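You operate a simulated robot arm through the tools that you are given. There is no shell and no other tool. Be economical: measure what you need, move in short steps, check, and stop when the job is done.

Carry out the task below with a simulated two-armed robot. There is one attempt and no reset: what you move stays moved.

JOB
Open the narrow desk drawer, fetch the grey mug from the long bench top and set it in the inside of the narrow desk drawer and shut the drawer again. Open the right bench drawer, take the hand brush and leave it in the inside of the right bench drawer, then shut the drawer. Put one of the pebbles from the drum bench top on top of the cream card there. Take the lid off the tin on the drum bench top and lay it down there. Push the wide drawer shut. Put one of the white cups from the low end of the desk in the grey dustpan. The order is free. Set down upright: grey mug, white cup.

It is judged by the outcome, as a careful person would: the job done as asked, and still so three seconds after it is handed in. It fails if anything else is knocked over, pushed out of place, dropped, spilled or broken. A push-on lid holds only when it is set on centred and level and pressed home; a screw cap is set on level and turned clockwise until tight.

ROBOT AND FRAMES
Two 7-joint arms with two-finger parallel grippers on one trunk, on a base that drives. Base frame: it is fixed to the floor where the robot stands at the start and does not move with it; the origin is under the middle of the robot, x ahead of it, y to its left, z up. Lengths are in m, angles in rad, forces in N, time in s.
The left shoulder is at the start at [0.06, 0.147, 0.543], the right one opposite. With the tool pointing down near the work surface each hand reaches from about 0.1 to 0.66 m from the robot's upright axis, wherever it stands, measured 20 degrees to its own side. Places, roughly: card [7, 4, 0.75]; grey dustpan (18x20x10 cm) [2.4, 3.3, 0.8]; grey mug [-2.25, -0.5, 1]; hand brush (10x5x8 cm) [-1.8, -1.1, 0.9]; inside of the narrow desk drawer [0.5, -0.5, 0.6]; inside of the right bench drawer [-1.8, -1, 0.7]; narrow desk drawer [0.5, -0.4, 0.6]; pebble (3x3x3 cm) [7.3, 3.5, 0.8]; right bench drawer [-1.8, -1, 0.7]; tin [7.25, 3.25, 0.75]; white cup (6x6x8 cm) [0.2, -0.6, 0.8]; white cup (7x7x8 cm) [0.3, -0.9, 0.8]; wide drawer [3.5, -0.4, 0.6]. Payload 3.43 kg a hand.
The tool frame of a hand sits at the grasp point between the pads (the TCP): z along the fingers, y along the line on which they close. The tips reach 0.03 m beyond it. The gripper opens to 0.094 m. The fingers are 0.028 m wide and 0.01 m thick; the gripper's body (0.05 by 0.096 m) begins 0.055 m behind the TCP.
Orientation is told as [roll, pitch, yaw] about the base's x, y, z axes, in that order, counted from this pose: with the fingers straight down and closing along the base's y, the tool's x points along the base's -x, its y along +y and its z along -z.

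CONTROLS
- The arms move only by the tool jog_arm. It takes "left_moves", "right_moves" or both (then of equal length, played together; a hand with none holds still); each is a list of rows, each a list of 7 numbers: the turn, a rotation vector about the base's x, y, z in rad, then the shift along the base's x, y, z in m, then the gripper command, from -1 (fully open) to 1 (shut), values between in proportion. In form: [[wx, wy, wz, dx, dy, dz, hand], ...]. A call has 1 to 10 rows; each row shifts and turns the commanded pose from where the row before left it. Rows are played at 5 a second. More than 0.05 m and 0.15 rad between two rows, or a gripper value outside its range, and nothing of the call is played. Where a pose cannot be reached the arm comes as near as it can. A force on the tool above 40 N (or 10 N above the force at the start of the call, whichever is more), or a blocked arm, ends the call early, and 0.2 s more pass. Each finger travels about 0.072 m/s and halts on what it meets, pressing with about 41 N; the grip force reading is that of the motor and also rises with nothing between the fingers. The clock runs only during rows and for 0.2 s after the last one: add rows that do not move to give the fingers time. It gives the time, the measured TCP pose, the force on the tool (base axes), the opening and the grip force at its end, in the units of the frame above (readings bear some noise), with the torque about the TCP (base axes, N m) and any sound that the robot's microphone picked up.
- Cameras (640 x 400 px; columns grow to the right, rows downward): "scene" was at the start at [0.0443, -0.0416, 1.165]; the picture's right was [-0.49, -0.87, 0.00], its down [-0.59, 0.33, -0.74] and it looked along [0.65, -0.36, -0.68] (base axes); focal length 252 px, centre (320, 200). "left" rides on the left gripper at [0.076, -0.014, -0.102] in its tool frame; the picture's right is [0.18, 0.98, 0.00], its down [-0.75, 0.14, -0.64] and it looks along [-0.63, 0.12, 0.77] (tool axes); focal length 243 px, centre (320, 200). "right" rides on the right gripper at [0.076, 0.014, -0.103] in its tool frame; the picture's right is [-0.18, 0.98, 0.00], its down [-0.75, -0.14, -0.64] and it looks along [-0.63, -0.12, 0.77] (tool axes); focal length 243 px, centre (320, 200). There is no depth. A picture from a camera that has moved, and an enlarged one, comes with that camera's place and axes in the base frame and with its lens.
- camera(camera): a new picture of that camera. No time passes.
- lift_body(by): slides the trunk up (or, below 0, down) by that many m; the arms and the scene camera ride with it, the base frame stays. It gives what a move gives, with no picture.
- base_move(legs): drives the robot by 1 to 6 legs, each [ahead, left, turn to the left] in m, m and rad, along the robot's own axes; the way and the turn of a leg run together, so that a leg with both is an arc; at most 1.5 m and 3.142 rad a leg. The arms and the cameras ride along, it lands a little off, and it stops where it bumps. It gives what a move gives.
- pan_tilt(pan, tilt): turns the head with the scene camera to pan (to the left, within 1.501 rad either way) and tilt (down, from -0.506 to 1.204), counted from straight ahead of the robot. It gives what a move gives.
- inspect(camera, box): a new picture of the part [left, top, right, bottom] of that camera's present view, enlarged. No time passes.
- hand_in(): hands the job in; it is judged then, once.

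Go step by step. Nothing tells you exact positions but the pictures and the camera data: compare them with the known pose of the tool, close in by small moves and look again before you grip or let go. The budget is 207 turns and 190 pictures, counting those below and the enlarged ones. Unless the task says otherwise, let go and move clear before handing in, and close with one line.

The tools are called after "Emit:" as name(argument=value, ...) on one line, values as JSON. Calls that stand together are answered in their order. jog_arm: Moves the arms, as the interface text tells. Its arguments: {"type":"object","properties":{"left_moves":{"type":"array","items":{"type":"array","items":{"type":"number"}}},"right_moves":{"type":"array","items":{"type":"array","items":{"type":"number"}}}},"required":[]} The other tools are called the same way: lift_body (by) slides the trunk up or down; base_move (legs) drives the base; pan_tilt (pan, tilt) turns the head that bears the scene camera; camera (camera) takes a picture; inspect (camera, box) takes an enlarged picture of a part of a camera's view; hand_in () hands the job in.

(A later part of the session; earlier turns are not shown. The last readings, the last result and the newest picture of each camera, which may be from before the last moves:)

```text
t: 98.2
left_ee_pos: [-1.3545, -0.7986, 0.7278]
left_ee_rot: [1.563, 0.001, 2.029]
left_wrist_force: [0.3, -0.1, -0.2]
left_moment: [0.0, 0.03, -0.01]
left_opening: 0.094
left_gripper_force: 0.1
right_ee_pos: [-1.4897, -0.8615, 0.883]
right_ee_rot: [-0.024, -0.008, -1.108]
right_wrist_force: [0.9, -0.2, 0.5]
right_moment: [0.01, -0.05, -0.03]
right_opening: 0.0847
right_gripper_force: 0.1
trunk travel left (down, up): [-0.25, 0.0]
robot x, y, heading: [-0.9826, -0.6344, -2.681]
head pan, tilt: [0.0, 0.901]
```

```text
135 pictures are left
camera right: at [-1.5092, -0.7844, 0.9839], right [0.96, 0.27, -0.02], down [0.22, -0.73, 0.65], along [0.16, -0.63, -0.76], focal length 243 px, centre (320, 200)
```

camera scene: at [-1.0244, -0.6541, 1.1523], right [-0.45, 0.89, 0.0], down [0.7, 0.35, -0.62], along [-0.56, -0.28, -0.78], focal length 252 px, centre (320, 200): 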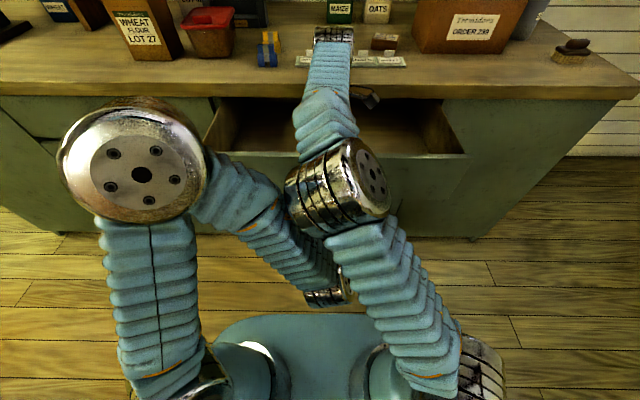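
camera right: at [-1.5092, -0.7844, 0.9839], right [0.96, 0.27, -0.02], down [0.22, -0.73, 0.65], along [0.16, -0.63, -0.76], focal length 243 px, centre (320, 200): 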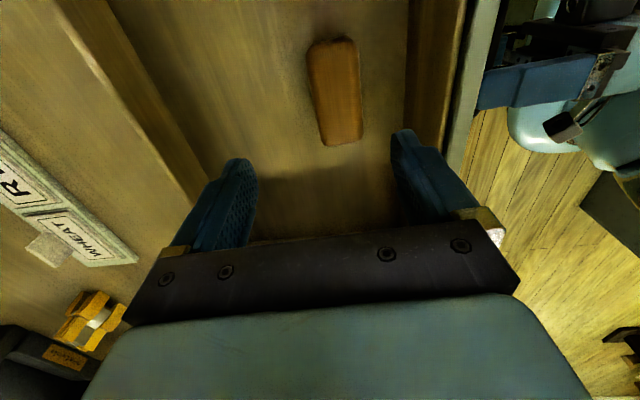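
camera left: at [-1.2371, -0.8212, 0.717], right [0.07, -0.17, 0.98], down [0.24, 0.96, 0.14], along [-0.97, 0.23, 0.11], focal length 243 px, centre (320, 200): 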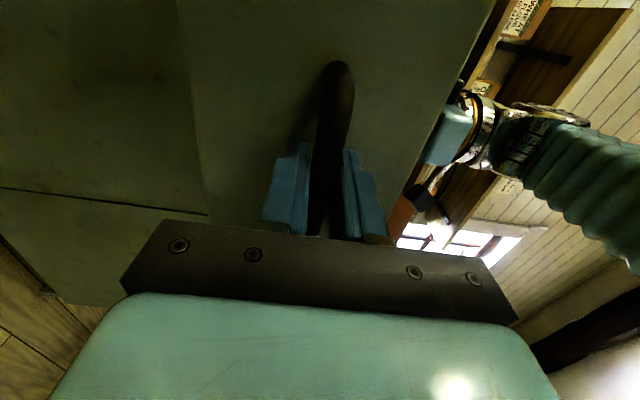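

The brush stands in the drawer. I retract the right arm, then push the drawer shut with the left hand on the handle.

Emit:
jog_arm(right_moves=[[0.02, 0.006, 0, 0.028, 0.014, 0.01, -0.8], [0, 0, 0, 0.028, 0.014, 0.01, -0.8], [0, 0, 0, 0.028, 0.014, 0.01, -0.8], [0, 0, 0, 0.009, 0.035, 0.015, -0.8], [0, 0, 0, 0.009, 0.035, 0.015, -0.8], [0, 0, 0, 0.009, 0.035, 0.015, -0.8], [0, 0, 0, 0, 0.04, 0.01, -0.8], [0, 0, 0, 0, 0.04, 0, -0.8]])

Emit:
jog_arm(left_moves=[[0, 0, 0, -0.006, -0.003, 0, 0], [0, 0, 0, 0, 0, 0, 1], [0, 0, 0, 0, 0, 0, 1], [0, 0, 0, 0, 0, 0, 1]])

Emit:
camera(camera="left")

```text
t: 100.0
left_ee_pos: [-1.3528, -0.7979, 0.7278]
left_ee_rot: [1.563, 0.003, 2.029]
left_wrist_force: [0.1, 0.0, -0.9]
left_moment: [-0.04, 0.04, 0.02]
left_opening: 0.0939
left_gripper_force: 0.1
right_ee_pos: [-1.3775, -0.6348, 0.9701]
right_ee_rot: [-0.017, 0.015, -1.108]
right_wrist_force: [0.3, -0.5, 0.7]
right_moment: [0.04, -0.02, -0.02]
right_opening: 0.0847
right_gripper_force: 0.1
trunk travel left (down, up): [-0.25, 0.0]
robot x, y, heading: [-0.9825, -0.6326, -2.68]
head pan, tilt: [0.0, 0.901]
```

```text
t: 101.0
left_ee_pos: [-1.3605, -0.8011, 0.7303]
left_ee_rot: [1.569, -0.001, 2.029]
left_wrist_force: [0.4, -2.5, 23.3]
left_moment: [0.11, 0.01, 0.47]
left_opening: 0.0182
left_gripper_force: 45.3
right_ee_pos: [-1.3772, -0.6342, 0.9713]
right_ee_rot: [-0.02, 0.016, -1.107]
right_wrist_force: [0.3, 0.1, 0.5]
right_moment: [0.0, -0.01, 0.02]
right_opening: 0.0847
right_gripper_force: 0.1
trunk travel left (down, up): [-0.25, 0.0]
robot x, y, heading: [-0.9853, -0.636, -2.681]
head pan, tilt: [0.0, 0.901]
```

```text
134 pictures are left
camera left: at [-1.2331, -0.8243, 0.7158], right [0.08, -0.16, 0.98], down [0.24, 0.96, 0.14], along [-0.97, 0.23, 0.12], focal length 243 px, centre (320, 200)
```

left: 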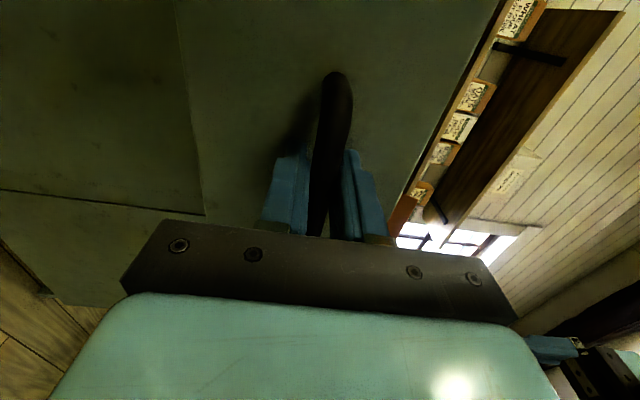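

Emit:
jog_arm(left_moves=[[0, 0, 0, -0.03, -0.0142, 0.002, 1], [0, 0, 0, -0.03, -0.0142, 0, 1], [0, 0, 0, -0.03, -0.0142, 0, 1], [0, 0, 0, -0.03, -0.0142, 0, 1], [0, 0, 0, -0.03, -0.0142, 0, 1], [0, 0, 0, -0.03, -0.0142, 0, 1], [0, 0, 0, -0.02, -0.0098, 0, 1], [0, 0, 0, -0.012, -0.0058, 0, 1], [0, 0, 0, 0, 0, 0, 1]])

Emit:
pan_tilt(pan=0, tilt=0.6)

Emit:
camera(camera="scene")

```text
t: 103.0
left_ee_pos: [-1.5723, -0.9036, 0.7304]
left_ee_rot: [1.563, 0.004, 2.028]
left_wrist_force: [0.8, -3.8, -0.4]
left_moment: [0.22, 0.05, 0.78]
left_opening: 0.0183
left_gripper_force: 45.2
right_ee_pos: [-1.3775, -0.6352, 0.9701]
right_ee_rot: [-0.018, 0.016, -1.108]
right_wrist_force: [0.5, 0.6, 1.0]
right_moment: [0.01, 0.01, -0.01]
right_opening: 0.0846
right_gripper_force: 0.1
trunk travel left (down, up): [-0.25, 0.0]
robot x, y, heading: [-0.9855, -0.6362, -2.679]
head pan, tilt: [0.0, 0.901]
```

```text
t: 103.8
left_ee_pos: [-1.5726, -0.9042, 0.7308]
left_ee_rot: [1.564, 0.004, 2.028]
left_wrist_force: [2.8, -5.5, -0.8]
left_moment: [0.18, 0.09, 0.0]
left_opening: 0.0183
left_gripper_force: 44.8
right_ee_pos: [-1.3769, -0.6347, 0.9709]
right_ee_rot: [-0.017, 0.018, -1.106]
right_wrist_force: [0.2, -0.2, -0.1]
right_moment: [0.0, 0.01, 0.0]
right_opening: 0.0847
right_gripper_force: 0.0
trunk travel left (down, up): [-0.25, 0.0]
robot x, y, heading: [-0.986, -0.6326, -2.678]
head pan, tilt: [0.0, 0.6]
```

```text
133 pictures are left
camera scene: at [-1.0358, -0.6605, 1.177], right [-0.45, 0.89, 0.0], down [0.51, 0.25, -0.82], along [-0.74, -0.37, -0.57], focal length 252 px, centre (320, 200)
```

scene: 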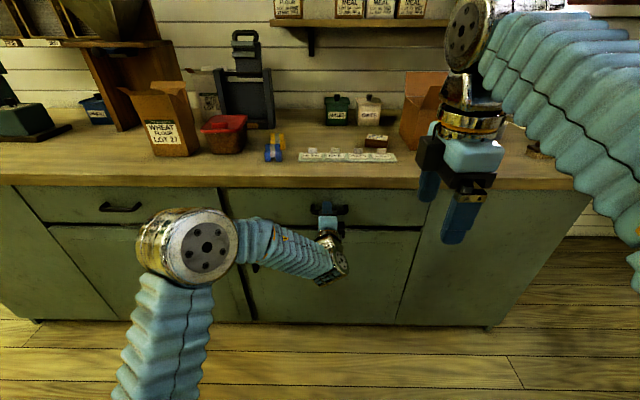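

The right bench drawer is shut with the brush inside. Next the mug, near (-2.20,-0.47); it is best reached from the bench's right end. I release and stow the left hand.

Emit:
jog_arm(left_moves=[[0, 0, 0, 0, 0, 0, -1], [0, 0, 0, 0, 0, 0, -1], [0, 0, 0, 0.0359, 0.0176, 0, -1], [0, 0, 0, 0.0359, 0.0176, 0, -1], [0, 0, 0, 0.0359, 0.0176, 0.02, -1], [0, 0, 0, 0.0359, 0.0176, 0.025, -1], [0, 0, 0, 0.03, 0.0147, 0.035, -1], [0, 0, 0, 0.02, 0.01, 0.045, -1], [0, 0, 0, 0.02, 0.01, 0.045, -1], [0, 0, 0, 0.01, 0.005, 0.045, -1]])

Emit:
base_move(legs=[[-0.1, -0.75, 0], [0, -0.75, 0]])

Emit:
pan_tilt(pan=-0.1, tilt=0.5)

Emit:
camera(camera="scene")

```text
refused: row 8 steps farther than a row can; nothing moved
```

```text
t: 104.7
left_ee_pos: [-1.5745, -0.9029, 0.7301]
left_ee_rot: [1.567, 0.005, 2.053]
left_wrist_force: [1.5, -1.9, 0.8]
left_moment: [0.3, 0.15, -0.68]
left_opening: 0.018
left_gripper_force: 45.1
right_ee_pos: [-1.3802, -0.6249, 0.9708]
right_ee_rot: [-0.02, 0.015, -1.109]
right_wrist_force: [-0.5, -0.4, 0.1]
right_moment: [0.0, 0.01, -0.03]
right_opening: 0.0844
right_gripper_force: 0.0
trunk travel left (down, up): [-0.25, 0.0]
robot x, y, heading: [-0.9875, -0.6221, -2.675]
head pan, tilt: [0.0, 0.6]
stopped in leg 1: the force on the tool passed its limit at 45 N (the readings are from after the stop); the commanded pose is now the measured one
```

```text
t: 105.3
left_ee_pos: [-1.5748, -0.9026, 0.7306]
left_ee_rot: [1.567, 0.005, 2.052]
left_wrist_force: [2.3, -2.0, 0.7]
left_moment: [0.31, 0.1, -0.23]
left_opening: 0.0184
left_gripper_force: 44.9
right_ee_pos: [-1.3824, -0.6249, 0.9695]
right_ee_rot: [-0.018, 0.015, -1.107]
right_wrist_force: [0.1, 0.2, -0.7]
right_moment: [-0.05, -0.02, 0.01]
right_opening: 0.0845
right_gripper_force: 0.0
trunk travel left (down, up): [-0.25, 0.0]
robot x, y, heading: [-0.9883, -0.6251, -2.677]
head pan, tilt: [-0.099, 0.499]
```

```text
132 pictures are left
camera scene: at [-1.0455, -0.6418, 1.1861], right [-0.36, 0.93, 0.0], down [0.45, 0.17, -0.88], along [-0.82, -0.31, -0.48], focal length 252 px, centre (320, 200)
```

scene: 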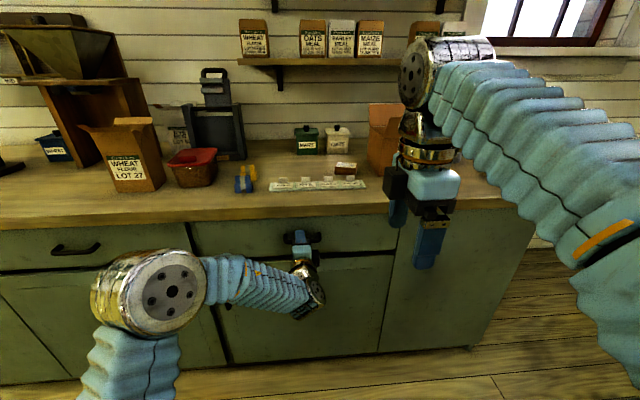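

A row was too long so the hand was still gripping when I drove; the force stop caught it and the drawer is still shut. I release and stow properly now.

Emit:
jog_arm(left_moves=[[0, 0, 0, 0, 0, 0, -1], [0, 0, 0, 0, 0, 0, -1], [0, 0, 0, 0.0359, 0.0176, 0, -1], [0, 0, 0, 0.0359, 0.0176, 0, -1], [0, 0, 0, 0.0359, 0.0176, 0.02, -1], [0, 0, 0, 0.0359, 0.0176, 0.025, -1], [0, 0, 0, 0.03, 0.0147, 0.03, -1], [0, 0, 0, 0.02, 0.01, 0.04, -1], [0, 0, 0, 0.02, 0.01, 0.04, -1], [0, 0, 0, 0.01, 0.005, 0.045, -1]])

```text
t: 107.5
left_ee_pos: [-1.3487, -0.7935, 0.9304]
left_ee_rot: [1.566, 0.005, 2.051]
left_wrist_force: [-0.4, 0.7, -0.4]
left_moment: [0.02, 0.01, -0.01]
left_opening: 0.094
left_gripper_force: 0.1
right_ee_pos: [-1.3808, -0.6239, 0.9703]
right_ee_rot: [-0.017, 0.016, -1.107]
right_wrist_force: [-0.2, 0.1, -0.4]
right_moment: [0.01, 0.0, -0.01]
right_opening: 0.0849
right_gripper_force: 0.0
trunk travel left (down, up): [-0.25, 0.0]
robot x, y, heading: [-0.9868, -0.6242, -2.678]
head pan, tilt: [-0.099, 0.499]
```

Left hand is stowed. I drive right past the bench end, then turn left to face along the bench.

Emit:
base_move(legs=[[-0.05, -0.7, 0], [0, -0.7, 0], [0, 0, 1.565]])

Emit:
pan_tilt(pan=-0.4, tilt=0.5)

Emit:
camera(camera="scene")

```text
t: 118.6
left_ee_pos: [-1.3891, 0.2877, 0.9314]
left_ee_rot: [1.568, 0.007, -2.68]
left_wrist_force: [0.4, 0.5, -0.3]
left_moment: [0.0, 0.01, -0.03]
left_opening: 0.0939
left_gripper_force: 0.0
right_ee_pos: [-1.5591, 0.2588, 0.9689]
right_ee_rot: [-0.016, 0.016, 0.442]
right_wrist_force: [0.8, 0.4, 0.6]
right_moment: [0.02, 0.02, 0.0]
right_opening: 0.0848
right_gripper_force: 0.1
trunk travel left (down, up): [-0.25, 0.0]
robot x, y, heading: [-1.5551, 0.65, -1.129]
head pan, tilt: [-0.099, 0.499]
```

```text
t: 119.4
left_ee_pos: [-1.3876, 0.287, 0.9306]
left_ee_rot: [1.568, 0.005, -2.68]
left_wrist_force: [-0.7, 0.9, -0.8]
left_moment: [-0.03, 0.01, 0.0]
left_opening: 0.0942
left_gripper_force: 0.1
right_ee_pos: [-1.5583, 0.2575, 0.9697]
right_ee_rot: [-0.018, 0.016, 0.444]
right_wrist_force: [-0.9, 0.6, -0.2]
right_moment: [0.04, 0.04, 0.0]
right_opening: 0.0844
right_gripper_force: 0.1
trunk travel left (down, up): [-0.25, 0.0]
robot x, y, heading: [-1.5541, 0.6505, -1.127]
head pan, tilt: [-0.4, 0.499]
```

```text
131 pictures are left
camera scene: at [-1.561, 0.5858, 1.1862], right [-1.0, -0.04, 0.0], down [-0.02, 0.48, -0.88], along [0.04, -0.88, -0.48], focal length 252 px, centre (320, 200)
```

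scene: 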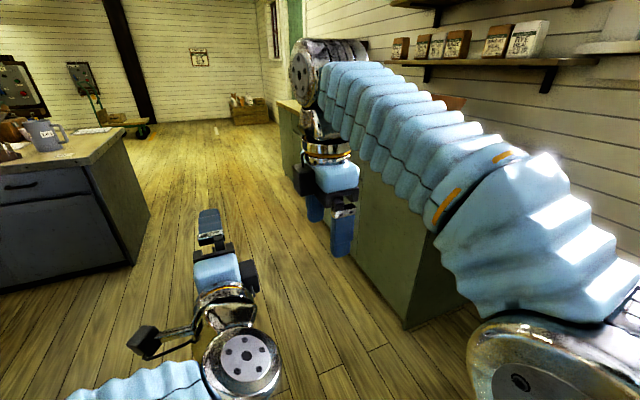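

I drive right to line up with the mug at the bench end.

Emit:
base_move(legs=[[0, -0.75, 0.013]])

Emit:
pan_tilt(pan=-0.2, tilt=0.6)

Emit:
camera(camera="scene")

Emit:
camera(camera="right")

```text
t: 123.5
left_ee_pos: [-2.0602, -0.0392, 0.93]
left_ee_rot: [1.566, 0.004, -2.667]
left_wrist_force: [-0.4, 0.0, -0.4]
left_moment: [-0.01, 0.0, -0.03]
left_opening: 0.0939
left_gripper_force: 0.2
right_ee_pos: [-2.2298, -0.071, 0.9711]
right_ee_rot: [-0.017, 0.016, 0.46]
right_wrist_force: [0.2, 0.3, -0.3]
right_moment: [-0.01, -0.03, -0.01]
right_opening: 0.0846
right_gripper_force: 0.2
trunk travel left (down, up): [-0.25, 0.0]
robot x, y, heading: [-2.2341, 0.3188, -1.112]
head pan, tilt: [-0.4, 0.499]
```

```text
t: 124.2
left_ee_pos: [-2.061, -0.0398, 0.9306]
left_ee_rot: [1.567, 0.006, -2.664]
left_wrist_force: [-0.4, 0.7, 0.6]
left_moment: [0.01, -0.02, 0.02]
left_opening: 0.094
left_gripper_force: 0.1
right_ee_pos: [-2.2303, -0.07, 0.9693]
right_ee_rot: [-0.02, 0.016, 0.461]
right_wrist_force: [-0.6, 0.0, 0.1]
right_moment: [0.01, 0.01, -0.02]
right_opening: 0.0845
right_gripper_force: 0.1
trunk travel left (down, up): [-0.25, 0.0]
robot x, y, heading: [-2.2327, 0.3196, -1.115]
head pan, tilt: [-0.201, 0.6]
```

```text
130 pictures are left
camera scene: at [-2.2214, 0.2619, 1.1771], right [-0.97, -0.26, 0.0], down [-0.14, 0.55, -0.83], along [0.21, -0.8, -0.56], focal length 252 px, centre (320, 200)
```

scene: 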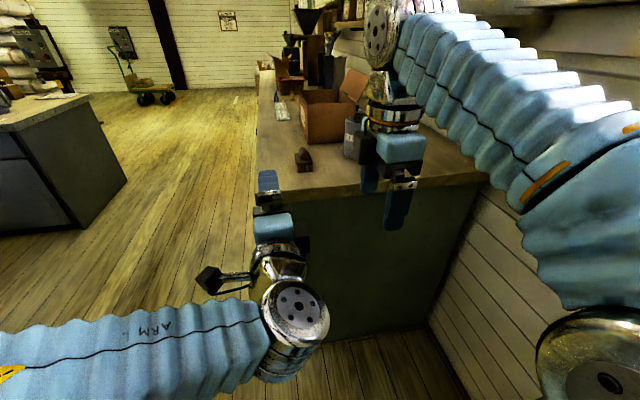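

```text
129 pictures are left
camera right: at [-2.3046, -0.0886, 1.0737], right [-0.27, 0.96, -0.02], down [0.74, 0.22, 0.63], along [0.61, 0.16, -0.77], focal length 243 px, centre (320, 200)
```

right: 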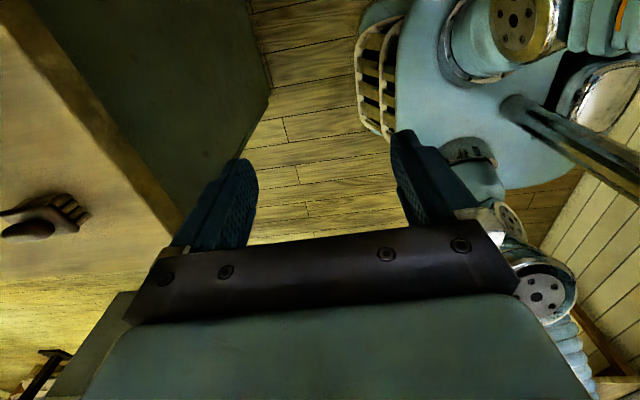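

Emit:
inspect(camera="scene", box=[270, 70, 430, 190])

```text
3.33 times, centred on (350, 130) of scene
camera zoom: at [-2.2214, 0.2619, 1.1771], right [-0.97, -0.26, 0.0], down [-0.14, 0.55, -0.83], along [0.21, -0.8, -0.56], focal length 839 px, centre (220, 433)
```

zoom: 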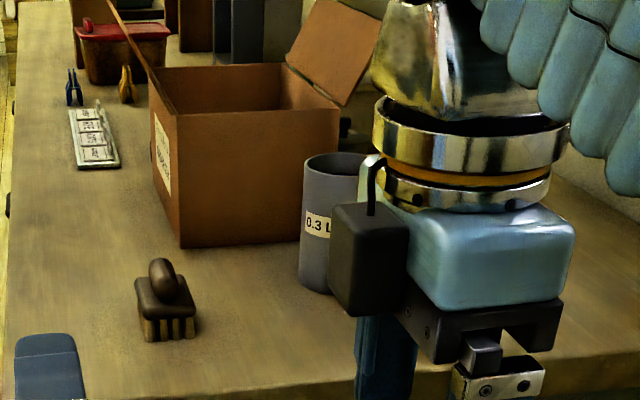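

The mug ("0.3 L") is partly hidden behind the right wrist. I shift the right hand right, raise the left hand clear, and look again before driving in.

Emit:
jog_arm(left_moves=[[0, 0, 0, 0.036, 0.0176, 0.02, -1], [0, 0, 0, 0.036, 0.0176, 0.02, -1], [0, 0, 0, 0.036, 0.0176, 0.02, -1], [0, 0, 0, 0, 0, 0, -1]], right_moves=[[0, 0, 0, -0.036, -0.0176, 0.005, -1], [0, 0, 0, -0.036, -0.0176, 0.005, -1], [0, 0, 0, -0.036, -0.0176, 0.005, -1], [0, 0, 0, 0, 0, 0, -1]])

Emit:
camera(camera="scene")

```text
t: 125.2
left_ee_pos: [-1.9518, 0.0147, 0.9924]
left_ee_rot: [1.568, 0.006, -2.664]
left_wrist_force: [-0.3, 0.5, 0.0]
left_moment: [-0.01, -0.03, 0.03]
left_opening: 0.0937
left_gripper_force: 0.0
right_ee_pos: [-2.339, -0.1256, 0.9874]
right_ee_rot: [-0.017, 0.015, 0.46]
right_wrist_force: [-0.9, -0.8, -0.3]
right_moment: [0.01, 0.01, -0.04]
right_opening: 0.0942
right_gripper_force: 0.1
trunk travel left (down, up): [-0.25, 0.0]
robot x, y, heading: [-2.2323, 0.3248, -1.116]
head pan, tilt: [-0.201, 0.6]
```

```text
127 pictures are left
camera scene: at [-2.2214, 0.262, 1.1771], right [-0.97, -0.26, 0.0], down [-0.14, 0.55, -0.83], along [0.21, -0.8, -0.56], focal length 252 px, centre (320, 200)
```

scene: 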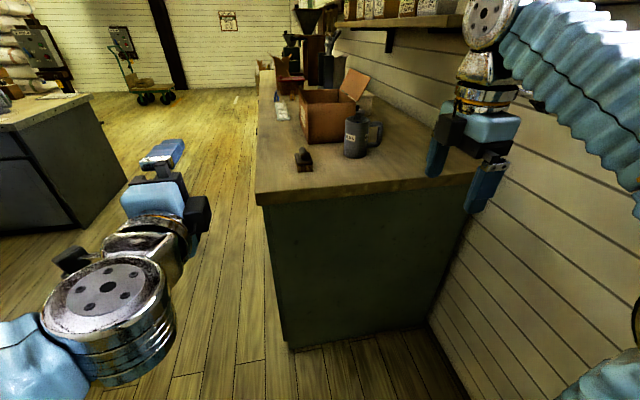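

The mug stands at about (-2.136,-0.567), handle toward the wall. I'll grip its near rim wall (one finger inside). I drive in 0.27 m.

Emit:
base_move(legs=[[0.27, 0, 0]])

Emit:
camera(camera="scene")

Emit:
camera(camera="right")

```text
t: 127.1
left_ee_pos: [-1.8327, -0.2236, 0.992]
left_ee_rot: [1.568, 0.006, -2.662]
left_wrist_force: [-0.3, 0.4, 0.0]
left_moment: [0.01, 0.03, -0.02]
left_opening: 0.0939
left_gripper_force: 0.1
right_ee_pos: [-2.2172, -0.3644, 0.9865]
right_ee_rot: [-0.02, 0.014, 0.466]
right_wrist_force: [0.4, 0.8, -0.8]
right_moment: [0.0, 0.01, -0.01]
right_opening: 0.0938
right_gripper_force: 0.0
trunk travel left (down, up): [-0.25, 0.0]
robot x, y, heading: [-2.1119, 0.084, -1.109]
head pan, tilt: [-0.201, 0.6]
```

```text
126 pictures are left
camera scene: at [-2.1017, 0.0218, 1.1771], right [-0.97, -0.26, 0.0], down [-0.15, 0.55, -0.83], along [0.21, -0.8, -0.56], focal length 252 px, centre (320, 200)
```

scene: 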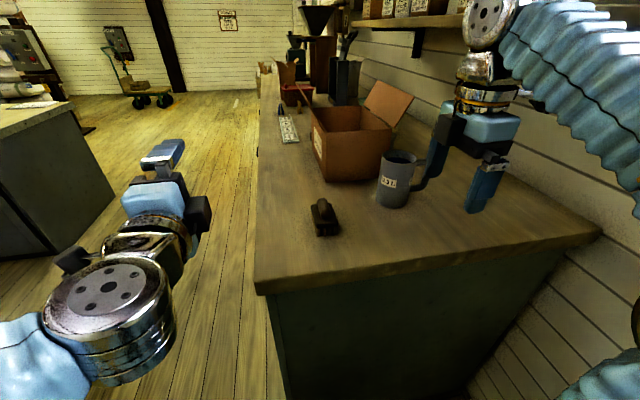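

```text
125 pictures are left
camera right: at [-2.291, -0.3829, 1.0893], right [-0.28, 0.96, -0.02], down [0.74, 0.23, 0.63], along [0.61, 0.16, -0.77], focal length 243 px, centre (320, 200)
```

right: 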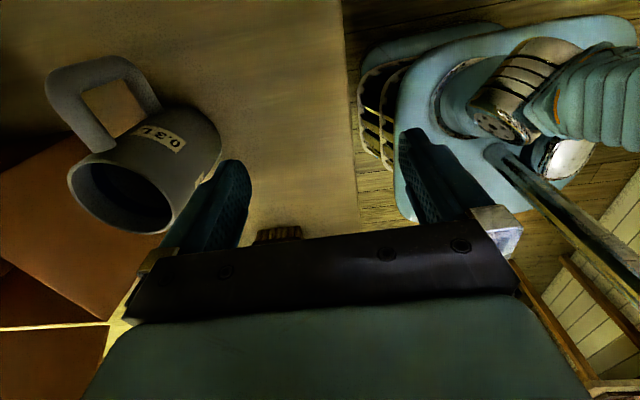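

Triangulated: mug rim centre ≈ (-2.14,-0.497,0.952), Ø≈0.08. I nudge the base right and forward so the near rim is reachable from above.

Emit:
base_move(legs=[[0.03, -0.1, 0]])

Emit:
camera(camera="right")

```text
t: 128.3
left_ee_pos: [-1.8945, -0.2856, 0.9921]
left_ee_rot: [1.566, -0.001, -2.659]
left_wrist_force: [0.5, 0.3, -0.3]
left_moment: [0.01, -0.01, -0.04]
left_opening: 0.0941
left_gripper_force: 0.1
right_ee_pos: [-2.269, -0.4156, 0.9921]
right_ee_rot: [-0.023, 0.033, 0.506]
right_wrist_force: [0.0, -0.2, -0.5]
right_moment: [0.01, 0.03, -0.03]
right_opening: 0.0939
right_gripper_force: 0.2
trunk travel left (down, up): [-0.25, 0.0]
robot x, y, heading: [-2.1766, 0.0161, -1.103]
head pan, tilt: [-0.201, 0.6]
stopped in leg 1: the robot was blocked; the commanded pose is now the measured one
```

```text
124 pictures are left
camera right: at [-2.3398, -0.4355, 1.0954], right [-0.32, 0.95, -0.03], down [0.74, 0.27, 0.62], along [0.6, 0.17, -0.78], focal length 243 px, centre (320, 200)
```

right: 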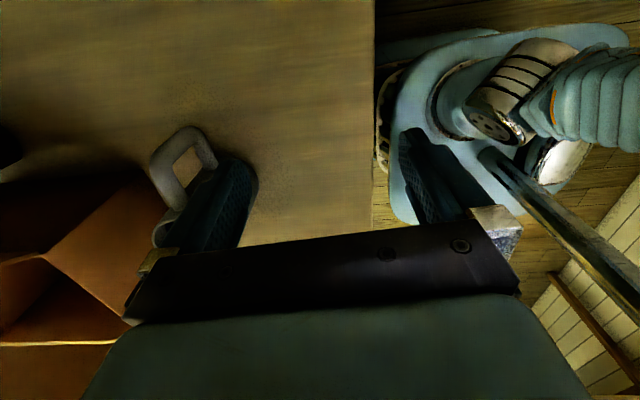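

The base stopped against something. I check the scene.

Emit:
camera(camera="scene")

Emit:
pan_tilt(pan=-1.2, tilt=0.4)

Emit:
camera(camera="scene")

```text
123 pictures are left
camera scene: at [-2.1645, -0.0389, 1.1775], right [-0.96, -0.26, 0.0], down [-0.15, 0.54, -0.83], along [0.21, -0.8, -0.56], focal length 252 px, centre (320, 200)
```

scene: 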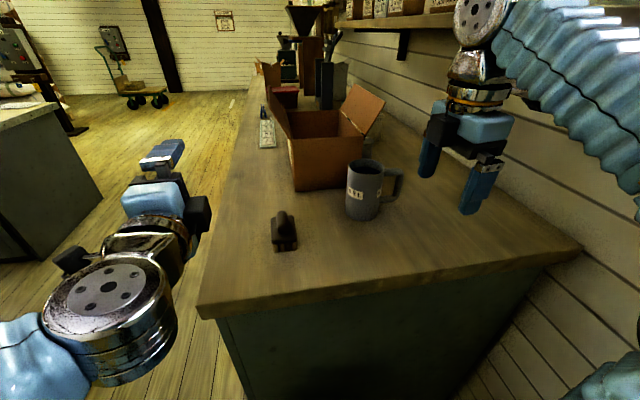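

```text
t: 129.6
left_ee_pos: [-1.8941, -0.2846, 0.9912]
left_ee_rot: [1.569, -0.002, -2.659]
left_wrist_force: [-0.4, -1.0, 0.0]
left_moment: [-0.01, 0.02, 0.02]
left_opening: 0.0939
left_gripper_force: 0.1
right_ee_pos: [-2.2677, -0.4171, 0.9911]
right_ee_rot: [-0.023, 0.032, 0.503]
right_wrist_force: [-0.8, -0.7, 0.0]
right_moment: [0.02, -0.01, -0.02]
right_opening: 0.094
right_gripper_force: 0.1
trunk travel left (down, up): [-0.25, 0.0]
robot x, y, heading: [-2.1809, 0.0151, -1.105]
head pan, tilt: [-1.201, 0.4]
```

```text
122 pictures are left
camera scene: at [-2.2484, -0.0213, 1.1958], right [-0.74, 0.67, 0.0], down [0.26, 0.29, -0.92], along [-0.62, -0.69, -0.38], focal length 252 px, centre (320, 200)
```

scene: 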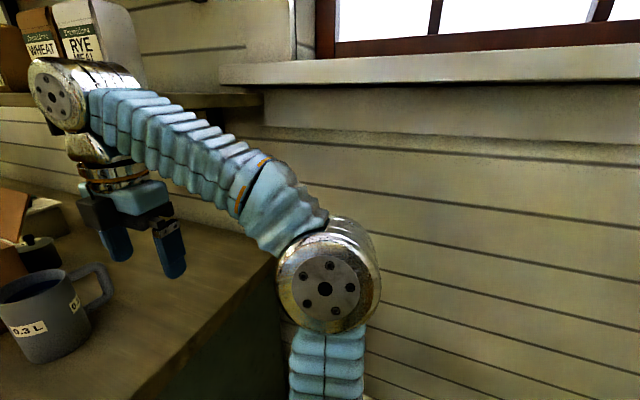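

The right elbow/wrist came near the wall and shelf end; moving left now relieves that. I shift the hand left, level it, and align with the mug.

Emit:
jog_arm(right_moves=[[0.02, -0.01, -0.02, 0.023, 0.0115, 0.003, -1], [0.015, -0.007, -0.02, 0.023, 0.0115, 0.003, -1], [0, 0, -0.005, 0.023, 0.0115, 0.003, -1], [0, 0, 0, 0, 0, 0, -1]])

Emit:
pan_tilt(pan=-0.3, tilt=0.6)

Emit:
camera(camera="scene")

Emit:
camera(camera="right")

```text
t: 130.6
left_ee_pos: [-1.8981, -0.2885, 0.9913]
left_ee_rot: [1.567, 0.002, -2.659]
left_wrist_force: [0.0, -0.3, -0.2]
left_moment: [0.02, 0.03, 0.01]
left_opening: 0.0937
left_gripper_force: 0.1
right_ee_pos: [-2.2043, -0.3846, 0.9959]
right_ee_rot: [-0.002, -0.005, 0.455]
right_wrist_force: [0.4, -0.1, -0.3]
right_moment: [0.01, 0.03, 0.01]
right_opening: 0.094
right_gripper_force: 0.0
trunk travel left (down, up): [-0.25, 0.0]
robot x, y, heading: [-2.179, 0.0152, -1.103]
head pan, tilt: [-1.201, 0.4]
```

```text
t: 131.8
left_ee_pos: [-1.899, -0.2884, 0.9925]
left_ee_rot: [1.569, 0.003, -2.659]
left_wrist_force: [-1.0, 0.4, -1.2]
left_moment: [0.0, 0.02, -0.01]
left_opening: 0.0943
left_gripper_force: 0.1
right_ee_pos: [-2.2042, -0.3845, 0.9965]
right_ee_rot: [0.001, -0.005, 0.453]
right_wrist_force: [-0.6, -0.3, 0.6]
right_moment: [-0.03, 0.02, 0.0]
right_opening: 0.0941
right_gripper_force: 0.1
trunk travel left (down, up): [-0.25, 0.0]
robot x, y, heading: [-2.1802, 0.0183, -1.105]
head pan, tilt: [-0.3, 0.6]
```

```text
121 pictures are left
camera scene: at [-2.1777, -0.0443, 1.1771], right [-0.99, -0.16, 0.0], down [-0.09, 0.56, -0.83], along [0.14, -0.81, -0.56], focal length 252 px, centre (320, 200)
```

scene: 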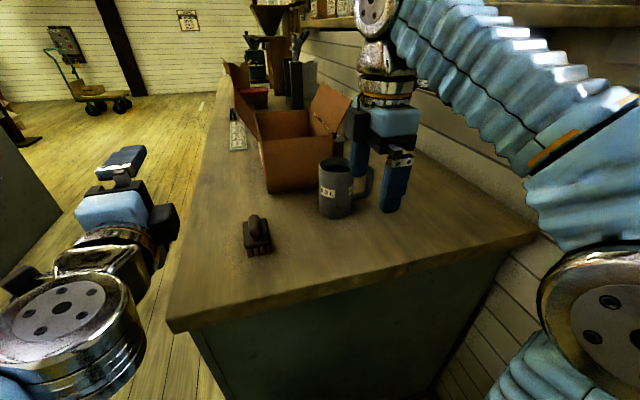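

```text
120 pictures are left
camera right: at [-2.2796, -0.404, 1.0983], right [-0.27, 0.96, 0.0], down [0.74, 0.2, 0.65], along [0.62, 0.17, -0.76], focal length 243 px, centre (320, 200)
```

right: 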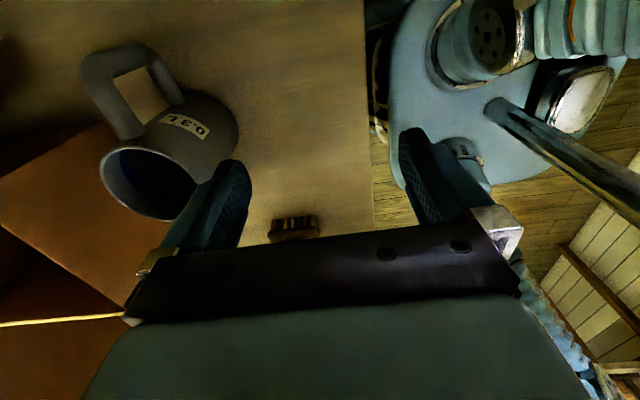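

Rim centre confirmed ≈ (-2.132,-0.503,0.945). I move over the near rim with fingers at ~6 cm opening.

Emit:
jog_arm(right_moves=[[0, 0, 0, 0.01, -0.017, 0, -0.25], [0, 0, 0, 0.011, -0.017, 0, -0.25], [0, 0, 0, 0.011, -0.017, 0, -0.25], [0, 0, 0, 0.012, -0.017, 0, -0.25], [0, 0, 0, 0.012, -0.0175, 0, -0.25], [0, 0, 0, 0, 0, 0, -0.25]])

Emit:
camera(camera="right")

Emit:
inspect(camera="scene", box=[240, 100, 440, 225])

```text
t: 133.2
left_ee_pos: [-1.8989, -0.2891, 0.9923]
left_ee_rot: [1.567, 0.004, -2.658]
left_wrist_force: [0.8, -0.2, -0.3]
left_moment: [-0.02, -0.01, 0.02]
left_opening: 0.094
left_gripper_force: 0.1
right_ee_pos: [-2.1786, -0.4275, 0.998]
right_ee_rot: [-0.003, -0.005, 0.453]
right_wrist_force: [-0.5, -0.7, 0.0]
right_moment: [0.01, -0.03, 0.01]
right_opening: 0.0591
right_gripper_force: 0.1
right hand out of reach, approached as far as the arm can: row 3, 4, 5
trunk travel left (down, up): [-0.25, 0.0]
robot x, y, heading: [-2.1809, 0.0148, -1.099]
head pan, tilt: [-0.3, 0.6]
```

```text
119 pictures are left
camera right: at [-2.2539, -0.4471, 1.0994], right [-0.27, 0.96, 0.0], down [0.73, 0.2, 0.65], along [0.62, 0.17, -0.76], focal length 243 px, centre (320, 200)
```

right: 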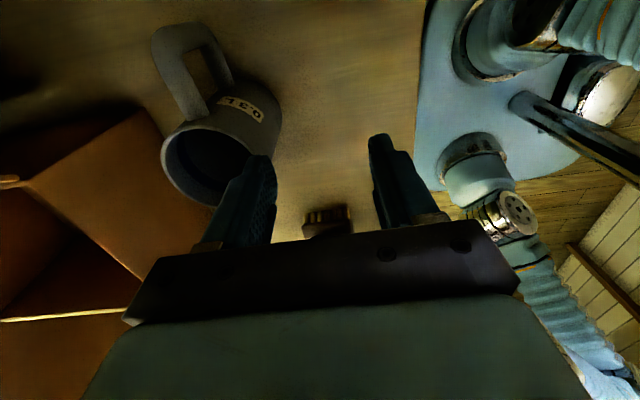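

```text
3.20 times, centred on (340, 162) of scene
camera zoom: at [-2.1776, -0.0443, 1.1771], right [-0.99, -0.16, 0.0], down [-0.09, 0.56, -0.83], along [0.14, -0.81, -0.56], focal length 806 px, centre (256, 320)
```

zoom: 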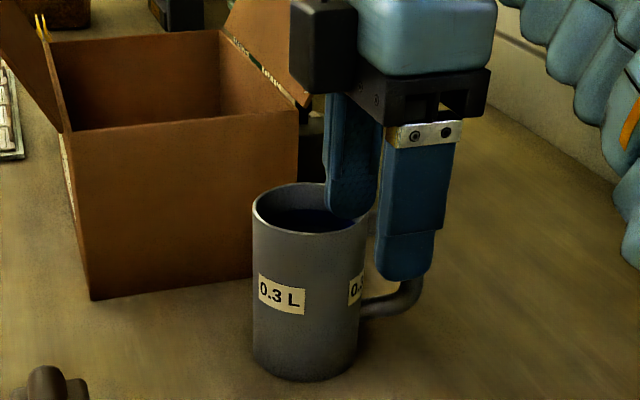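

I need ~5 cm more reach ahead; I tilt the fingers 0.25 rad forward to gain it.

Emit:
jog_arm(right_moves=[[-0.1115, -0.0562, 0, 0.006, -0.01, 0, -0.25], [-0.1115, -0.0562, 0, 0.007, -0.011, 0, -0.25], [0, 0, 0, 0.008, -0.011, 0, -0.25], [0, 0, 0, 0.008, -0.011, 0, -0.25], [0, 0, 0, 0, 0, 0, -0.25]])

Emit:
camera(camera="right")

Emit:
inspect(camera="scene", box=[240, 100, 440, 225])

```text
t: 134.4
left_ee_pos: [-1.8996, -0.2876, 0.9925]
left_ee_rot: [1.566, 0.005, -2.657]
left_wrist_force: [0.5, -0.2, 0.9]
left_moment: [0.01, 0.02, 0.02]
left_opening: 0.0943
left_gripper_force: 0.0
right_ee_pos: [-2.1495, -0.4711, 0.9972]
right_ee_rot: [-0.249, -0.006, 0.455]
right_wrist_force: [0.1, -0.4, -0.1]
right_moment: [0.03, -0.01, 0.01]
right_opening: 0.0589
right_gripper_force: 0.1
trunk travel left (down, up): [-0.25, 0.0]
robot x, y, heading: [-2.1822, 0.0208, -1.107]
head pan, tilt: [-0.3, 0.6]
```

```text
117 pictures are left
camera right: at [-2.2359, -0.4684, 1.0921], right [-0.25, 0.94, -0.24], down [0.66, 0.35, 0.66], along [0.71, 0.01, -0.71], focal length 243 px, centre (320, 200)
```

right: 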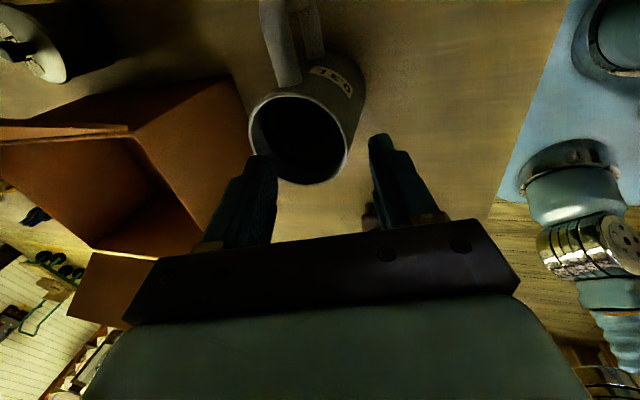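

```text
3.20 times, centred on (340, 162) of scene
camera zoom: at [-2.1776, -0.0443, 1.1771], right [-0.99, -0.16, 0.0], down [-0.09, 0.56, -0.82], along [0.14, -0.81, -0.57], focal length 806 px, centre (256, 320)
```

zoom: 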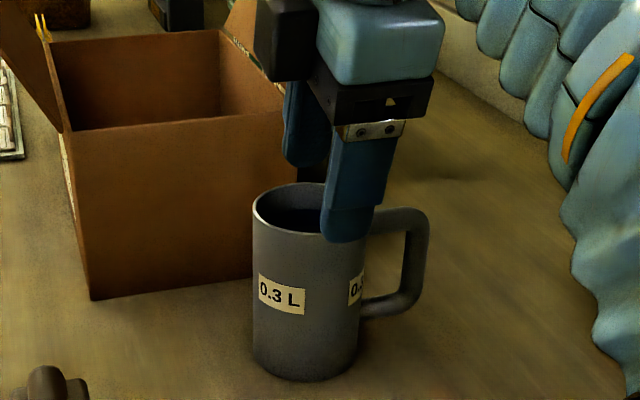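

Aligned laterally with the rim; a vertical descent of 5.4 cm puts the wall between the fingers. I do it and look.

Emit:
jog_arm(right_moves=[[0, 0, 0, -0.001, 0.002, -0.02, -0.25], [0, 0, 0, -0.001, 0.003, -0.017, -0.25], [0, 0, 0, 0, 0, -0.017, -0.25], [0, 0, 0, 0, 0, 0, -0.25]])

Emit:
camera(camera="right")

Emit:
inspect(camera="scene", box=[240, 100, 440, 225])

```text
t: 135.4
left_ee_pos: [-1.9, -0.2881, 0.992]
left_ee_rot: [1.565, 0.004, -2.659]
left_wrist_force: [-0.3, 0.0, -1.0]
left_moment: [0.03, 0.01, 0.01]
left_opening: 0.094
left_gripper_force: 0.1
right_ee_pos: [-2.1537, -0.4643, 0.9434]
right_ee_rot: [-0.251, -0.009, 0.455]
right_wrist_force: [0.3, -0.1, 0.0]
right_moment: [0.0, 0.02, -0.01]
right_opening: 0.0589
right_gripper_force: 0.1
trunk travel left (down, up): [-0.25, 0.0]
robot x, y, heading: [-2.1814, 0.015, -1.108]
head pan, tilt: [-0.3, 0.6]
```

```text
115 pictures are left
camera right: at [-2.2391, -0.4627, 1.0376], right [-0.25, 0.94, -0.24], down [0.66, 0.35, 0.66], along [0.71, 0.01, -0.71], focal length 243 px, centre (320, 200)
```

right: 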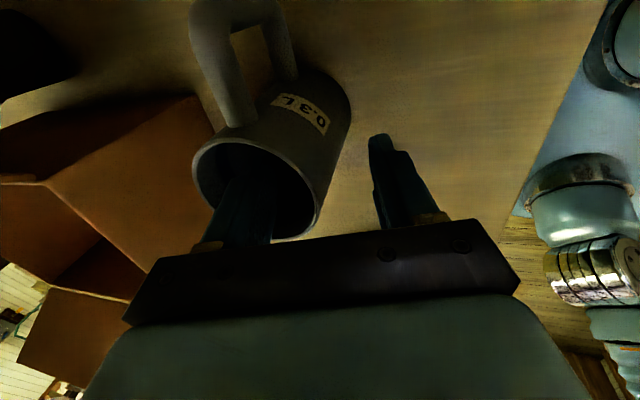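

```text
3.20 times, centred on (340, 162) of scene
camera zoom: at [-2.1777, -0.0443, 1.1771], right [-0.99, -0.16, 0.0], down [-0.09, 0.56, -0.83], along [0.14, -0.81, -0.56], focal length 806 px, centre (256, 320)
```

zoom: 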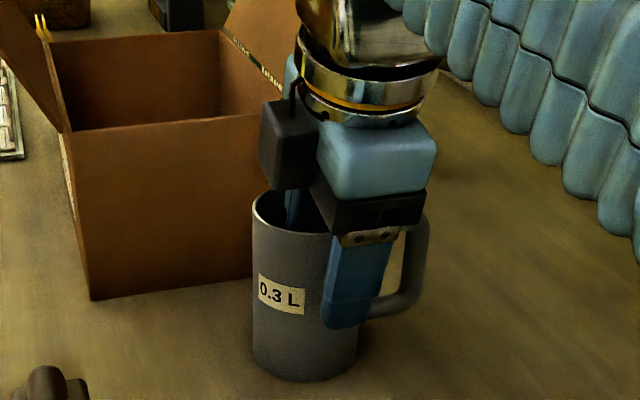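

The rim wall is right at the grasp centre. I close.

Emit:
jog_arm(right_moves=[[0, 0, 0, 0, 0, 0, 0.3], [0, 0, 0, 0, 0, 0, 1], [0, 0, 0, 0, 0, 0, 1], [0, 0, 0, 0, 0, 0, 1]])

Emit:
camera(camera="right")

```text
t: 136.4
left_ee_pos: [-1.8993, -0.2885, 0.9932]
left_ee_rot: [1.565, 0.003, -2.658]
left_wrist_force: [0.3, -0.8, 0.9]
left_moment: [-0.02, 0.0, -0.01]
left_opening: 0.0941
left_gripper_force: 0.1
right_ee_pos: [-2.1527, -0.4645, 0.9427]
right_ee_rot: [-0.249, -0.011, 0.455]
right_wrist_force: [0.5, -0.7, -2.3]
right_moment: [0.1, -0.03, 0.0]
right_opening: 0.0075
right_gripper_force: 41.1
trunk travel left (down, up): [-0.25, 0.0]
robot x, y, heading: [-2.1801, 0.0176, -1.103]
head pan, tilt: [-0.3, 0.6]
```

```text
113 pictures are left
camera right: at [-2.2391, -0.4627, 1.0377], right [-0.25, 0.94, -0.24], down [0.66, 0.35, 0.66], along [0.71, 0.01, -0.71], focal length 243 px, centre (320, 200)
```

right: 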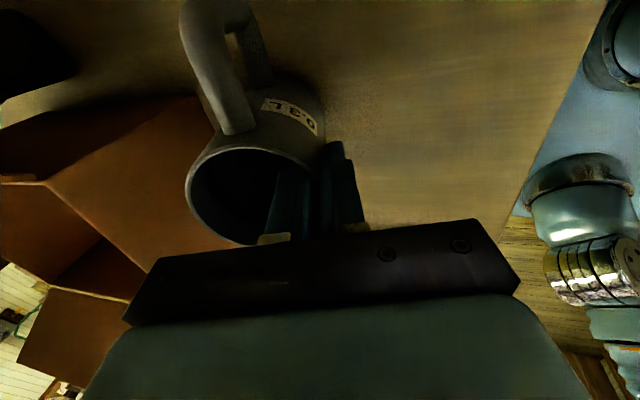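

Emit:
inspect(camera="scene", box=[240, 100, 440, 225])

```text
3.20 times, centred on (340, 162) of scene
camera zoom: at [-2.1777, -0.0444, 1.1771], right [-0.99, -0.16, 0.0], down [-0.09, 0.56, -0.82], along [0.14, -0.81, -0.57], focal length 806 px, centre (256, 320)
```

zoom: 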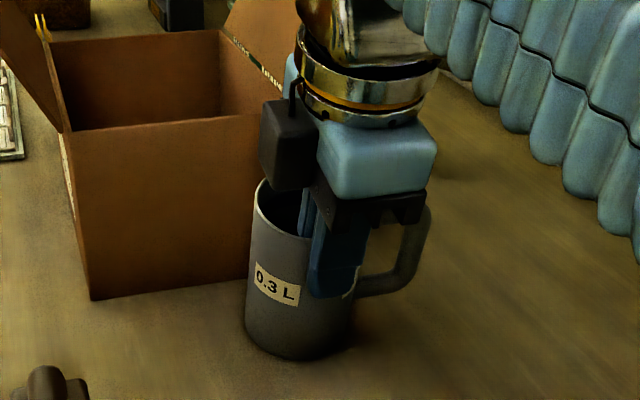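

The mug is gripped and has aligned with the tilted fingers. I lift it and retract, then level the hand.

Emit:
jog_arm(right_moves=[[0, 0, 0, 0, 0.002, 0.02, 1], [0, 0, 0, -0.006, 0.012, 0.02, 1], [0, 0, 0, -0.009, 0.018, 0.015, 1], [0.0558, 0.028, 0, -0.011, 0.022, 0.01, 1], [0.0558, 0.028, 0, -0.013, 0.027, 0.005, 1], [0.0558, 0.028, 0, -0.013, 0.027, 0, 1], [0.0558, 0.028, 0, -0.01, 0.02, 0, 1], [0, 0, 0, 0, 0, 0, 1]])

Emit:
camera(camera="scene")

Emit:
camera(camera="right")

```text
t: 138.2
left_ee_pos: [-1.899, -0.2878, 0.9925]
left_ee_rot: [1.566, 0.004, -2.657]
left_wrist_force: [-0.6, 0.0, 0.1]
left_moment: [0.01, 0.01, 0.01]
left_opening: 0.094
left_gripper_force: 0.0
right_ee_pos: [-2.2076, -0.3487, 1.0115]
right_ee_rot: [-0.033, -0.005, 0.456]
right_wrist_force: [-1.1, -0.4, -1.6]
right_moment: [0.04, -0.02, 0.02]
right_opening: 0.0075
right_gripper_force: 40.4
right hand out of reach, approached as far as the arm can: row 7
trunk travel left (down, up): [-0.25, 0.0]
robot x, y, heading: [-2.1801, 0.0171, -1.107]
head pan, tilt: [-0.3, 0.6]
```

```text
111 pictures are left
camera scene: at [-2.1777, -0.0444, 1.1771], right [-0.99, -0.16, 0.0], down [-0.09, 0.56, -0.82], along [0.14, -0.81, -0.57], focal length 252 px, centre (320, 200)
```

scene: 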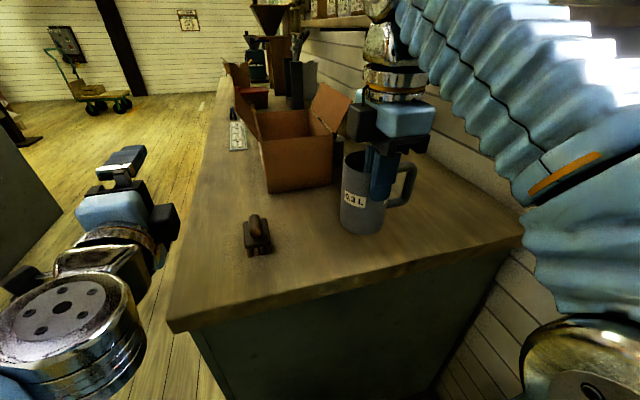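

```text
110 pictures are left
camera right: at [-2.2845, -0.365, 1.1127], right [-0.27, 0.96, -0.03], down [0.73, 0.22, 0.65], along [0.63, 0.15, -0.76], focal length 243 px, centre (320, 200)
```

right: 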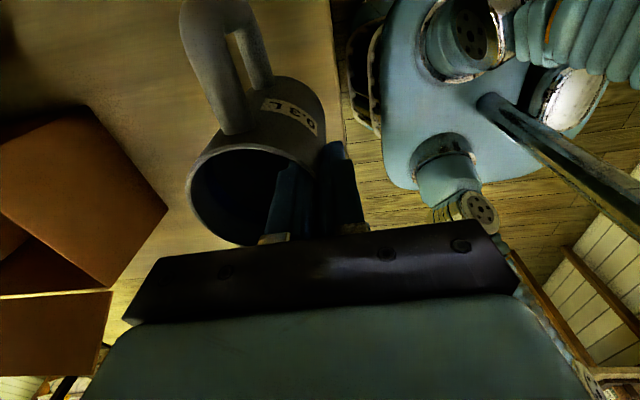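

The mug is held upright. I back away and drive left to the desk (same heading faces the desk front).

Emit:
base_move(legs=[[-0.25, 0, 0], [0, 1.1, 0], [-0.0, 0.9, 0]])

Emit:
pan_tilt(pan=0.1, tilt=0.55)

Emit:
camera(camera="scene")

```text
t: 149.7
left_ee_pos: [-0.2185, 0.8663, 0.992]
left_ee_rot: [1.568, 0.003, -2.638]
left_wrist_force: [0.3, 0.7, -0.3]
left_moment: [0.01, 0.0, 0.01]
left_opening: 0.094
left_gripper_force: 0.1
right_ee_pos: [-0.5265, 0.7997, 1.0108]
right_ee_rot: [-0.033, -0.005, 0.473]
right_wrist_force: [0.4, -0.4, -0.7]
right_moment: [0.01, -0.01, 0.0]
right_opening: 0.0073
right_gripper_force: 40.6
trunk travel left (down, up): [-0.25, 0.0]
robot x, y, heading: [-0.5061, 1.1648, -1.083]
head pan, tilt: [-0.3, 0.6]
```

```text
t: 150.5
left_ee_pos: [-0.2179, 0.8653, 0.991]
left_ee_rot: [1.566, 0.003, -2.638]
left_wrist_force: [-0.4, 0.1, -0.1]
left_moment: [0.04, 0.0, -0.01]
left_opening: 0.0939
left_gripper_force: 0.1
right_ee_pos: [-0.5257, 0.8, 1.0109]
right_ee_rot: [-0.034, -0.005, 0.473]
right_wrist_force: [-0.1, -0.2, -1.3]
right_moment: [0.08, 0.03, 0.01]
right_opening: 0.0077
right_gripper_force: 41.3
trunk travel left (down, up): [-0.25, 0.0]
robot x, y, heading: [-0.5062, 1.1646, -1.085]
head pan, tilt: [0.099, 0.55]
```

```text
109 pictures are left
camera scene: at [-0.4686, 1.1163, 1.1816], right [-0.83, -0.55, 0.0], down [-0.29, 0.44, -0.85], along [0.47, -0.71, -0.52], focal length 252 px, centre (320, 200)
```

scene: 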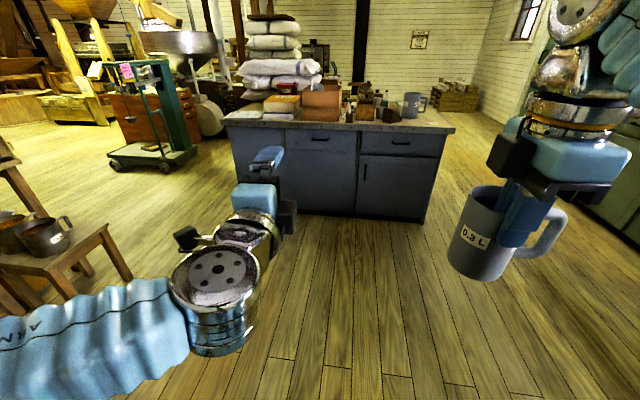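

The desk's narrow drawer handle is at about (0.44,-0.27,0.65). I drive to stand ~0.72 m in front of it.

Emit:
base_move(legs=[[0, 0.14, -0.03], [0.95, 0, 0]])

Emit:
pan_tilt(pan=0.1, tilt=0.7)

Emit:
camera(camera="scene")

Emit:
camera(camera="left")

```text
t: 156.4
left_ee_pos: [0.3025, 0.0702, 0.9921]
left_ee_rot: [1.567, 0.004, -2.677]
left_wrist_force: [-0.1, -0.2, 0.8]
left_moment: [0.0, 0.01, 0.0]
left_opening: 0.0941
left_gripper_force: 0.0
right_ee_pos: [-0.008, 0.0161, 1.0113]
right_ee_rot: [-0.033, -0.005, 0.435]
right_wrist_force: [0.1, 0.4, -1.0]
right_moment: [0.04, 0.03, 0.04]
right_opening: 0.0074
right_gripper_force: 41.2
trunk travel left (down, up): [-0.25, 0.0]
robot x, y, heading: [0.0287, 0.3801, -1.126]
head pan, tilt: [0.099, 0.55]
```

```text
t: 157.1
left_ee_pos: [0.3029, 0.0713, 0.9923]
left_ee_rot: [1.566, 0.004, -2.678]
left_wrist_force: [-0.6, -0.2, -0.1]
left_moment: [-0.01, -0.03, 0.02]
left_opening: 0.094
left_gripper_force: 0.1
right_ee_pos: [-0.007, 0.0159, 1.0111]
right_ee_rot: [-0.032, -0.006, 0.435]
right_wrist_force: [-0.1, 0.0, -0.8]
right_moment: [0.05, 0.01, -0.01]
right_opening: 0.0076
right_gripper_force: 40.7
trunk travel left (down, up): [-0.25, 0.0]
robot x, y, heading: [0.0283, 0.383, -1.123]
head pan, tilt: [0.099, 0.7]
```

```text
108 pictures are left
camera scene: at [0.0602, 0.3338, 1.1685], right [-0.85, -0.52, 0.0], down [-0.33, 0.55, -0.77], along [0.4, -0.65, -0.64], focal length 252 px, centre (320, 200)
```

scene: 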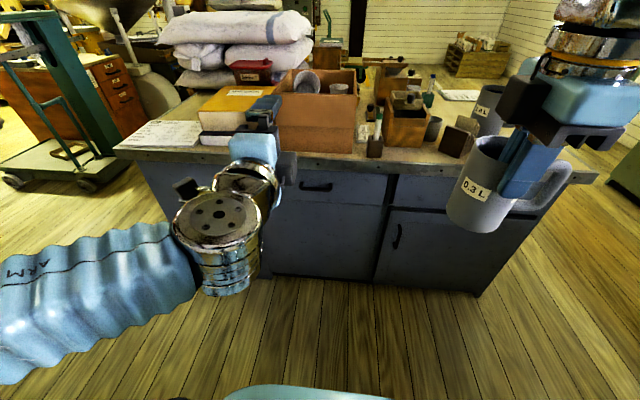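

```text
107 pictures are left
camera left: at [0.3259, 0.1957, 0.9784], right [0.16, 0.08, 0.98], down [-0.96, 0.24, 0.14], along [-0.22, -0.97, 0.11], focal length 243 px, centre (320, 200)
```

left: 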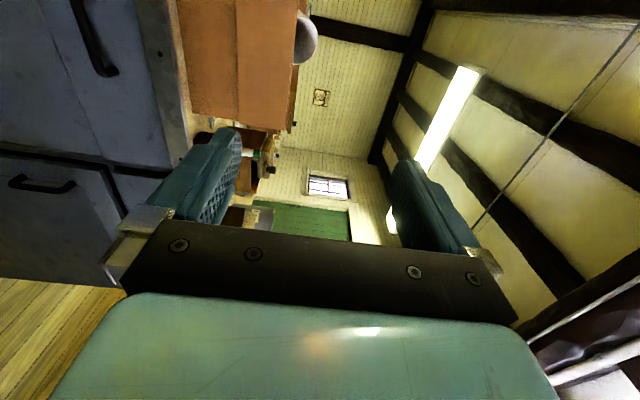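

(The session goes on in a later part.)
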